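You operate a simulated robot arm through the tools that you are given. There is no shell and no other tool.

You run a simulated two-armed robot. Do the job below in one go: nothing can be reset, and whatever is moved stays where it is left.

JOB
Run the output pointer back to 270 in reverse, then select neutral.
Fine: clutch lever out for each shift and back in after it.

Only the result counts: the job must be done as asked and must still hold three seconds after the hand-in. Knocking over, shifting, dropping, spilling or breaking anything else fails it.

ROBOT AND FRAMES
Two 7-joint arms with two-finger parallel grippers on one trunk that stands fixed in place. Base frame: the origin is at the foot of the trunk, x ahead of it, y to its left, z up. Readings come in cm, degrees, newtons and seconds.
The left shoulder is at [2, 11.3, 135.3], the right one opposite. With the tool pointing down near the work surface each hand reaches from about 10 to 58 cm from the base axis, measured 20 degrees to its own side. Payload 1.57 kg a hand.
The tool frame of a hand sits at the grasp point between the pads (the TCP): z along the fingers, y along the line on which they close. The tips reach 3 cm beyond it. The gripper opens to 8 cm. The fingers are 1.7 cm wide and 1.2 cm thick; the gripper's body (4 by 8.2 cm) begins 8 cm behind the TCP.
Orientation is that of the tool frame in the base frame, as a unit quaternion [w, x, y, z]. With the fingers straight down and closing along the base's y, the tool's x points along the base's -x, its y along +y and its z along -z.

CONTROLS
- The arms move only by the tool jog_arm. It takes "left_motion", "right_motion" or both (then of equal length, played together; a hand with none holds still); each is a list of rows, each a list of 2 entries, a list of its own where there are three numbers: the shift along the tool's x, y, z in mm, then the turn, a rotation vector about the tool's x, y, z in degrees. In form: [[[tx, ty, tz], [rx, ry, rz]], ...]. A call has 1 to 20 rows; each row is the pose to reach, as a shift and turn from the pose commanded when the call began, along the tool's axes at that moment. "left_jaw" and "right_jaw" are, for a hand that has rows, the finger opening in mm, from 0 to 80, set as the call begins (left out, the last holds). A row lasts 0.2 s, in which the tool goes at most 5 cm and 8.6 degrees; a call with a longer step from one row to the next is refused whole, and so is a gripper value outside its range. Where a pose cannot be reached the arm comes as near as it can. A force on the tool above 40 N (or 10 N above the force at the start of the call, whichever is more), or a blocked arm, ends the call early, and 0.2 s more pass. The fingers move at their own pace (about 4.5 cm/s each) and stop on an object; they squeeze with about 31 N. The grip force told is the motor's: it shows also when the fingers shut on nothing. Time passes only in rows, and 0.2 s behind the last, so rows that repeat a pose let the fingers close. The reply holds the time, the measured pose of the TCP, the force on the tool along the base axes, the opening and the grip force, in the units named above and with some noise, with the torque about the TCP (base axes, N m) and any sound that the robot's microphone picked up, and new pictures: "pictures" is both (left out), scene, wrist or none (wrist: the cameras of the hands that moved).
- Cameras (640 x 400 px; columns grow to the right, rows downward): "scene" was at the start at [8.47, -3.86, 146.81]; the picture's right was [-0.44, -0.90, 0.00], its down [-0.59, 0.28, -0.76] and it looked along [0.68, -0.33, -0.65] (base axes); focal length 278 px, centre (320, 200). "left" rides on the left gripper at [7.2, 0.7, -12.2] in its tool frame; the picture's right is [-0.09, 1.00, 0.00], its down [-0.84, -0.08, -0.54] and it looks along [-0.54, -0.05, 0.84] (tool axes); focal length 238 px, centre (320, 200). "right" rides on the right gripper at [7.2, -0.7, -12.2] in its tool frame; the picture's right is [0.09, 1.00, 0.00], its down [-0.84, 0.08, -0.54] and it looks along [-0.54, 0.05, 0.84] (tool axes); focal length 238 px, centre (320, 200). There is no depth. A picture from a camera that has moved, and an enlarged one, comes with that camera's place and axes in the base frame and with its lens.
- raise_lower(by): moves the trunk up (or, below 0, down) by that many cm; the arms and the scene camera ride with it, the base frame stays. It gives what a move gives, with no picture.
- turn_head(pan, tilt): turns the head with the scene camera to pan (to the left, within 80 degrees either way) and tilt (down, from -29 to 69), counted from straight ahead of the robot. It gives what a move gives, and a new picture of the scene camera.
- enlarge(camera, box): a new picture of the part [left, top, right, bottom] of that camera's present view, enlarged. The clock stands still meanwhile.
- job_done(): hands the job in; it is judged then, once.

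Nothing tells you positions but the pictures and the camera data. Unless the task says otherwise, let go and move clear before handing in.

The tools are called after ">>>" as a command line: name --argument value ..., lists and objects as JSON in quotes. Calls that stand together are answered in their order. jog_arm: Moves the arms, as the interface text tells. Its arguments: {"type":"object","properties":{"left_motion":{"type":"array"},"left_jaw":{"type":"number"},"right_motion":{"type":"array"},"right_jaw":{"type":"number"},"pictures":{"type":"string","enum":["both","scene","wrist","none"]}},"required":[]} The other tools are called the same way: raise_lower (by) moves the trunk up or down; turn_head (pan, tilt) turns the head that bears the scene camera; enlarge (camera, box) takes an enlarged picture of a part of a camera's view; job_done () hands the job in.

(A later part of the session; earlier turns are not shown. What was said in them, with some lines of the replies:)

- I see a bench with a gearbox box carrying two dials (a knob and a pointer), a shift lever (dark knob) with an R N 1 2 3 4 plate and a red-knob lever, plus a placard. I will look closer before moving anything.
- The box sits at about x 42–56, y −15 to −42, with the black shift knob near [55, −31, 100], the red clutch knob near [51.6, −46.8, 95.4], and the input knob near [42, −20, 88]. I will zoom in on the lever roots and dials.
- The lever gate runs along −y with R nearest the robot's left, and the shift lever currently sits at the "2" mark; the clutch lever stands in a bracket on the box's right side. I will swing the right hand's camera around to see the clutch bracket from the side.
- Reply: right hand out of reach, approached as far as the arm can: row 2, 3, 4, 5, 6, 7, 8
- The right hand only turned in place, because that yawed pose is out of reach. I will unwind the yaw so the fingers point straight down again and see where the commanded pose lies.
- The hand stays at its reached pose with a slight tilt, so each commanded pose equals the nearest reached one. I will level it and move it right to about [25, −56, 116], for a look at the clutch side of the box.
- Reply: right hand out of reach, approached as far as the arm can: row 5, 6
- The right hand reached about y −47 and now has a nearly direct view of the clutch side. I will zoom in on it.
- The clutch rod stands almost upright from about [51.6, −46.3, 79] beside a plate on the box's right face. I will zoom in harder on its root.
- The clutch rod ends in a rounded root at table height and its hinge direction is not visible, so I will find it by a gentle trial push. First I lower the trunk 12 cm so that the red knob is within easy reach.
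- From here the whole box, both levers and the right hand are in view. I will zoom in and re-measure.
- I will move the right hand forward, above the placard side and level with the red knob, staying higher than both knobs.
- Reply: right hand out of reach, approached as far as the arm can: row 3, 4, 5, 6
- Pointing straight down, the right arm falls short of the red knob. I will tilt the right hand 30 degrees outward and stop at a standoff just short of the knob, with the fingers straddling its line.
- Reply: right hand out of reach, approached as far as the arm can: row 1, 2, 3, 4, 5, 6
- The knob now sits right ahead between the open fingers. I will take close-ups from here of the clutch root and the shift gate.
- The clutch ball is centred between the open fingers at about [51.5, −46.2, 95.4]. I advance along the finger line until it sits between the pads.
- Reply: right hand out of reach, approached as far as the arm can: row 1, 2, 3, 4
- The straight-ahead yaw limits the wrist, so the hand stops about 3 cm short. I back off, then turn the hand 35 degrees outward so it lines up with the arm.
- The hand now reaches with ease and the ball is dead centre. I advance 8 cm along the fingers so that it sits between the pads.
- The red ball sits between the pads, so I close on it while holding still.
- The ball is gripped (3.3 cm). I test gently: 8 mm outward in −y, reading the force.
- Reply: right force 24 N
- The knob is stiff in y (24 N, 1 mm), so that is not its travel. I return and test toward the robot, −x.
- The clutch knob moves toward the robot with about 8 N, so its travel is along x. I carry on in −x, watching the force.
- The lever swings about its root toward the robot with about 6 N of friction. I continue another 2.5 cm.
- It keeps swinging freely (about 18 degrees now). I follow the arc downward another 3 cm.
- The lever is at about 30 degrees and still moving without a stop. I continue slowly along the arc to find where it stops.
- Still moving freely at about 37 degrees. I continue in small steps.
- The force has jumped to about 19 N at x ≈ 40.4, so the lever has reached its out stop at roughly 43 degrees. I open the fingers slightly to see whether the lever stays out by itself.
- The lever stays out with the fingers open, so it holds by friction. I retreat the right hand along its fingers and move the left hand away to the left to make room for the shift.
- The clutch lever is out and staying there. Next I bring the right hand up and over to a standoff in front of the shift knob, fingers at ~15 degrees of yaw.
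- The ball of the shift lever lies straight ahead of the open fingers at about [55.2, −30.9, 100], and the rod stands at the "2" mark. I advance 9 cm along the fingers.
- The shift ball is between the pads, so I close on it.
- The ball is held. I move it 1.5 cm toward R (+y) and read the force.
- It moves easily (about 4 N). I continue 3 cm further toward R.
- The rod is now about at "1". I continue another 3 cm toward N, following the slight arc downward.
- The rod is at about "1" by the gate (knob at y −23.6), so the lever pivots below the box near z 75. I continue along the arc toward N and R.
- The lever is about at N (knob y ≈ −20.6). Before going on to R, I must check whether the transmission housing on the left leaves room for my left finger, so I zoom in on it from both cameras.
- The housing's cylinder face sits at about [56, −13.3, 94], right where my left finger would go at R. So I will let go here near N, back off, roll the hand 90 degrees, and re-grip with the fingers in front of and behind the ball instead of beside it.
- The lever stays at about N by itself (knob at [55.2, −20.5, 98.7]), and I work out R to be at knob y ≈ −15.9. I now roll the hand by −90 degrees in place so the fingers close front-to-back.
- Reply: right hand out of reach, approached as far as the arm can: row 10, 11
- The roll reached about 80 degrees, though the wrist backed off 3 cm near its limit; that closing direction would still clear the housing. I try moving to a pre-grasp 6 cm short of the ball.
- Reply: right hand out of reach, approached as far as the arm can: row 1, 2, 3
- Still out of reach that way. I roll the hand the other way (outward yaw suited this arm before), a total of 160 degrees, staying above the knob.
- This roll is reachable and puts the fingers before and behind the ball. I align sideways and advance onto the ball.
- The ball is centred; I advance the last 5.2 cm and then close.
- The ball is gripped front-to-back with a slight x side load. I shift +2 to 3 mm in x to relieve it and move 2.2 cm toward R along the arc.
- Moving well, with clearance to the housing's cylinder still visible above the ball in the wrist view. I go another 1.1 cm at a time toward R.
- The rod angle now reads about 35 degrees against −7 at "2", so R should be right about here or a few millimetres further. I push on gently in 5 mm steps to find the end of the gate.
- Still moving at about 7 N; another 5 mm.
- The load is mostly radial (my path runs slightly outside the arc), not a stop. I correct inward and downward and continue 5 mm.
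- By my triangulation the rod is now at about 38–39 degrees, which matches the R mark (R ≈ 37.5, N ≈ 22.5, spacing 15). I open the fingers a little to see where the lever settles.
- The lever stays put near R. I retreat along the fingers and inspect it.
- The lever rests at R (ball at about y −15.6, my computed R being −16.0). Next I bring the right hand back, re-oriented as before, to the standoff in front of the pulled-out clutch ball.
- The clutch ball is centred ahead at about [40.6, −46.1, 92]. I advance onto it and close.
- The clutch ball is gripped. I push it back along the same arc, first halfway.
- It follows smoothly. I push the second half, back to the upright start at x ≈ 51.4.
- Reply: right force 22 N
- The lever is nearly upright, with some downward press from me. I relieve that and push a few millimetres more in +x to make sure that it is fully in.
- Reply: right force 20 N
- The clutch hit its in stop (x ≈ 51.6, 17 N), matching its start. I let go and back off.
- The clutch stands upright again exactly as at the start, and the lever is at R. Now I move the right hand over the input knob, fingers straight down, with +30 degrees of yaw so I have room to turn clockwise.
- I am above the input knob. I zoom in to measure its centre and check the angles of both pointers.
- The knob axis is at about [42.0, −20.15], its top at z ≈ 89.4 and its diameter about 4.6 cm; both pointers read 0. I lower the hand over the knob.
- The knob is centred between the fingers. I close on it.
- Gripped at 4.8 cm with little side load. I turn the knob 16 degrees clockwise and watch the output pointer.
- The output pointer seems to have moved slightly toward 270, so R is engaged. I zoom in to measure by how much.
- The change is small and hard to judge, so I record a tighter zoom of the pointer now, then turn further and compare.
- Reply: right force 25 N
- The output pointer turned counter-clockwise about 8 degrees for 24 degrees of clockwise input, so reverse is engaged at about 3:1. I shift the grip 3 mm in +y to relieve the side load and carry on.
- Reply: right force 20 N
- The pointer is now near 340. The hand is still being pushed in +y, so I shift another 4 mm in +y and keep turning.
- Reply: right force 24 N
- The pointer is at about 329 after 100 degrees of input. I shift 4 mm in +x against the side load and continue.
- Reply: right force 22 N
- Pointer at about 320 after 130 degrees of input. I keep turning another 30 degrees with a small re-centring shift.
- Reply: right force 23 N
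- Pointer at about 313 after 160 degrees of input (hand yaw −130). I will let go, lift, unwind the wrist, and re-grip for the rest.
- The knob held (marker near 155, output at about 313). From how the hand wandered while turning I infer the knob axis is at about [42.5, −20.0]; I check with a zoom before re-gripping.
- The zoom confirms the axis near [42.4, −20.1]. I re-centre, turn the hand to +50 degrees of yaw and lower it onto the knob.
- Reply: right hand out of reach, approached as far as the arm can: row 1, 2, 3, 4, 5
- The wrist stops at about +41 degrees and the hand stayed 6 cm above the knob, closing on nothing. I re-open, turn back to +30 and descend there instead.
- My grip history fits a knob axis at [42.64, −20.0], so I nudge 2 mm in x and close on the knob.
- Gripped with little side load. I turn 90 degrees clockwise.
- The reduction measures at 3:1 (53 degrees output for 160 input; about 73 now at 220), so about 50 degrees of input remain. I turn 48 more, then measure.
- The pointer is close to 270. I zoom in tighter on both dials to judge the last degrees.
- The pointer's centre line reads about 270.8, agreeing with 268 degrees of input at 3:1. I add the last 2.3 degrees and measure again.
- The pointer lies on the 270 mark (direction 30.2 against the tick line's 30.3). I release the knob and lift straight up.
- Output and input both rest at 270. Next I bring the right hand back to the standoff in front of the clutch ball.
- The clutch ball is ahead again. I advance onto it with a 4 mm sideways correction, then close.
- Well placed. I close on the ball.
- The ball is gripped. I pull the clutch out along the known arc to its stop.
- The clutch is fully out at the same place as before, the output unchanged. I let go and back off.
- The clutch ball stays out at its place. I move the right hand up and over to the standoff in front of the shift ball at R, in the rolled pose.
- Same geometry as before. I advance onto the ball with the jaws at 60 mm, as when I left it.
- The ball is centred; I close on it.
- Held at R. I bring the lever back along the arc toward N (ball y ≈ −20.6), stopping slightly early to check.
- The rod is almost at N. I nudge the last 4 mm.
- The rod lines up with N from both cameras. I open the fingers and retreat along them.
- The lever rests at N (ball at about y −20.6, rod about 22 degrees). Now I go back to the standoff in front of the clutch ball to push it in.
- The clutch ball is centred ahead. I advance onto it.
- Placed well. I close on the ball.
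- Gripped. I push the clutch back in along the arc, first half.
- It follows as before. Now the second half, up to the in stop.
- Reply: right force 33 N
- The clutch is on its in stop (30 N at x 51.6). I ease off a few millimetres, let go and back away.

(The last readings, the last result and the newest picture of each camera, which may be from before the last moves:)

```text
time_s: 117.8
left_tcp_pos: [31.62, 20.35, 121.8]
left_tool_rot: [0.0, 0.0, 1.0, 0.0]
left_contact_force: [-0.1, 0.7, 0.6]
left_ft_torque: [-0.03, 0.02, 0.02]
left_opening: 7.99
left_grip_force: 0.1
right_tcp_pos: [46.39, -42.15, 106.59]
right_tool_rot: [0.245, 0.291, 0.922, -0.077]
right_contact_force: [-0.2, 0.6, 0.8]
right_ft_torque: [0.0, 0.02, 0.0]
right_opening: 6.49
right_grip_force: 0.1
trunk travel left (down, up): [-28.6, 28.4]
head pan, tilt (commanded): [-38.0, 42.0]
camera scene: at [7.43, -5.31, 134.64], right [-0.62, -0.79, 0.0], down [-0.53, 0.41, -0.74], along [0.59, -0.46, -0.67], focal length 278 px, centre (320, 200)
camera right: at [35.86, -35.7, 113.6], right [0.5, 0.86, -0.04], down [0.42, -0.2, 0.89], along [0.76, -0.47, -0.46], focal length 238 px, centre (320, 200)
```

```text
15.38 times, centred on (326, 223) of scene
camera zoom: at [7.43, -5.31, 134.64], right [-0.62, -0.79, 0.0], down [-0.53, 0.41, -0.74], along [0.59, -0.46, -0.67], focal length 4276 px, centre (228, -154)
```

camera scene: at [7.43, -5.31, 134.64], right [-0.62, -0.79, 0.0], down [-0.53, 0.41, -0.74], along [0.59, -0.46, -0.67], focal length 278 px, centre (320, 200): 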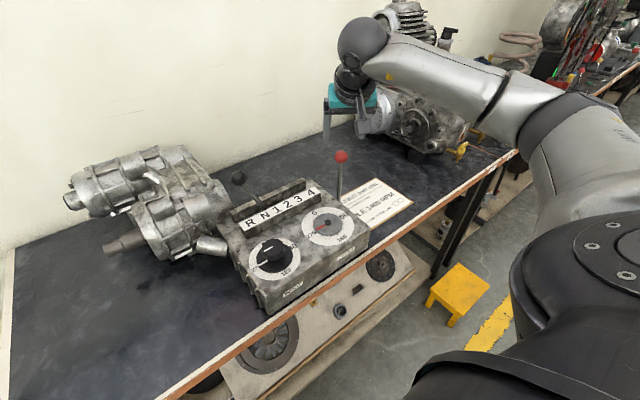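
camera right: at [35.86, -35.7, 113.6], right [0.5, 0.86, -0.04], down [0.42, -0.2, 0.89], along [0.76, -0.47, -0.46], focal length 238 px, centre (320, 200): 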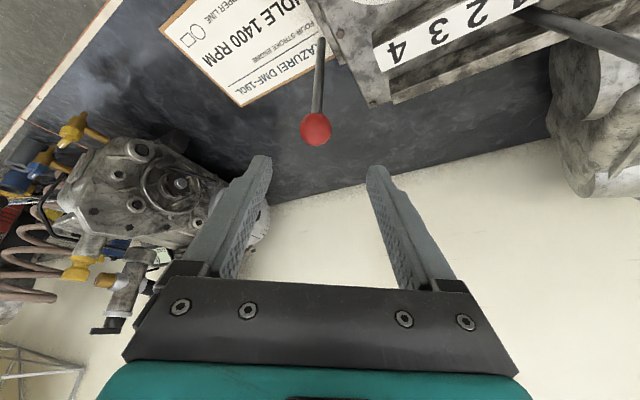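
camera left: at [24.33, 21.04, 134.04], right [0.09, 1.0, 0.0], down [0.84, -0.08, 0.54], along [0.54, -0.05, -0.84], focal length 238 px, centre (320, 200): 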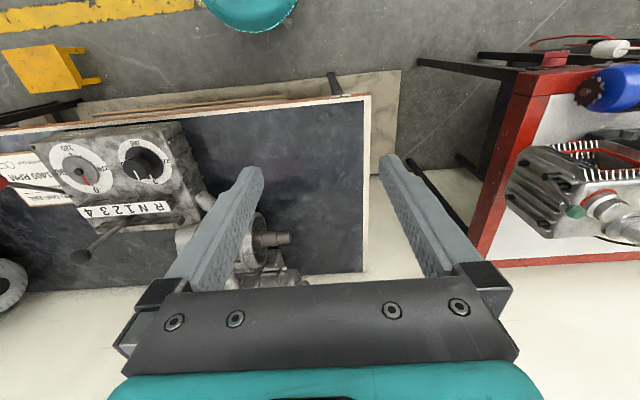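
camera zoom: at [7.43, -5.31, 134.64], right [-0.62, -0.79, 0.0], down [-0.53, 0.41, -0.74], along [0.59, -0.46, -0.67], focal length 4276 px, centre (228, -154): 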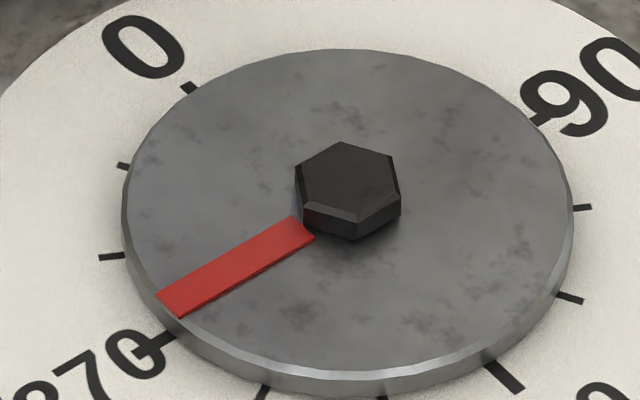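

Clutch is in, lever at N, output pointer on 270, nothing else disturbed. I move the right hand further clear and take a last look.

>>> jog_arm --right_motion '[[[0, 0, -30], [0, 0, 0]], [[0, 0, -60], [0, 0, 0]], [[0, 0, -90], [0, 0, 0]], [[0, 0, -90], [0, 0, 0]], [[0, 0, -90], [0, 0, 0]], [[0, 0, -90], [0, 0, 0]], [[0, 0, -90], [0, 0, 0]], [[0, 0, -90], [0, 0, 0]]]' --pictures "both"

>>> enlarge --camera "scene" --box '[190, 140, 400, 310]'

>>> enlarge --camera "left" --box '[0, 110, 240, 280]'

```text
time_s: 119.6
left_tcp_pos: [31.74, 20.25, 121.8]
left_tool_rot: [0.0, 0.001, 1.0, 0.0]
left_contact_force: [-0.1, -0.4, 0.1]
left_ft_torque: [-0.03, 0.01, 0.01]
left_opening: 8.01
left_grip_force: 0.1
right_tcp_pos: [42.93, -39.76, 114.23]
right_tool_rot: [0.246, 0.289, 0.922, -0.077]
right_contact_force: [0.6, 0.4, -0.1]
right_ft_torque: [-0.04, 0.0, 0.0]
right_opening: 6.51
right_grip_force: 0.1
trunk travel left (down, up): [-28.6, 28.4]
head pan, tilt (commanded): [-38.0, 42.0]
camera scene: at [7.46, -5.33, 134.63], right [-0.62, -0.79, 0.0], down [-0.53, 0.41, -0.74], along [0.59, -0.46, -0.67], focal length 278 px, centre (320, 200)
camera right: at [32.34, -33.19, 121.33], right [0.5, 0.86, -0.04], down [0.42, -0.2, 0.89], along [0.76, -0.47, -0.46], focal length 238 px, centre (320, 200)
```

scene: 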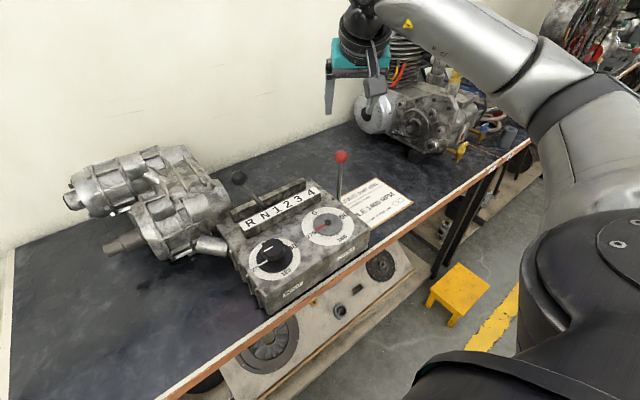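
right: 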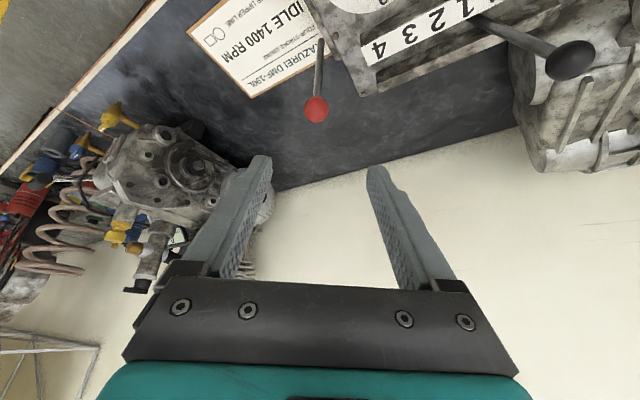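

```text
2.35 times, centred on (295, 225) of scene
camera zoom: at [7.46, -5.33, 134.63], right [-0.62, -0.79, 0.0], down [-0.53, 0.41, -0.74], along [0.59, -0.46, -0.67], focal length 654 px, centre (379, 141)
```

zoom: 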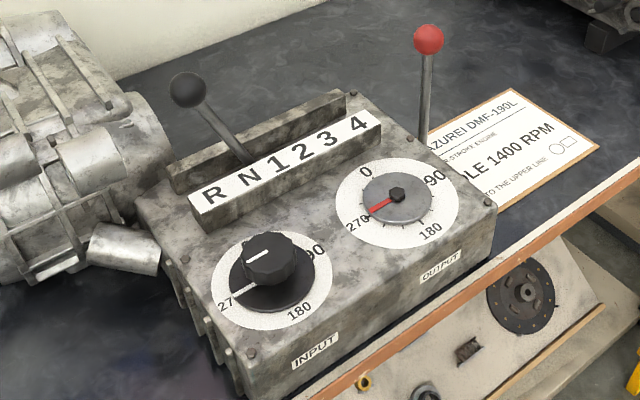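

```text
2.35 times, centred on (120, 195) of left
camera zoom: at [24.43, 20.9, 134.04], right [0.09, 1.0, 0.0], down [0.84, -0.08, 0.54], along [0.54, -0.05, -0.84], focal length 561 px, centre (791, 212)
```

zoom: 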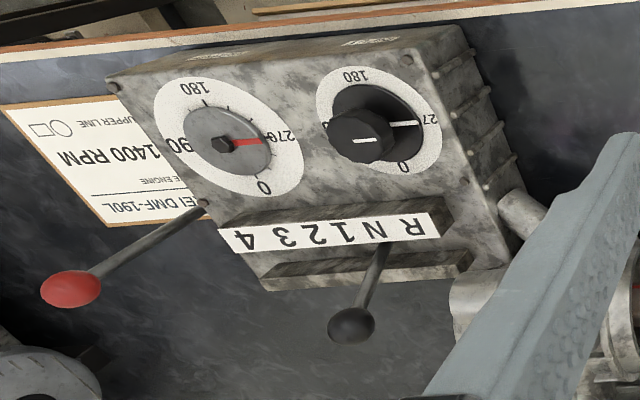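

The picture is steady: the shift lever stands at N, the clutch lever is upright as at the start, the output pointer is on 270, and both hands are clear. I hand the job in.

>>> job_done

```text
The job is handed in.
```

The output pointer is back on 270, the gearbox is in neutral and the clutch lever is in. I have handed the job in.

- **Reverse run:** With the clutch lever out I shifted from 2 to R, then put the clutch back in. I turned the input knob about 270 degrees clockwise, and the output went from 0 back to 270 (about 3:1 in reverse).
- **Neutral:** With the clutch out again I moved the lever from R to N, then pushed the clutch back to its stop. I judged N from the camera views; I did not check it by turning the input afterwards.
- **Surroundings:** The last pictures show nothing else moved. Both hands are clear of the box.
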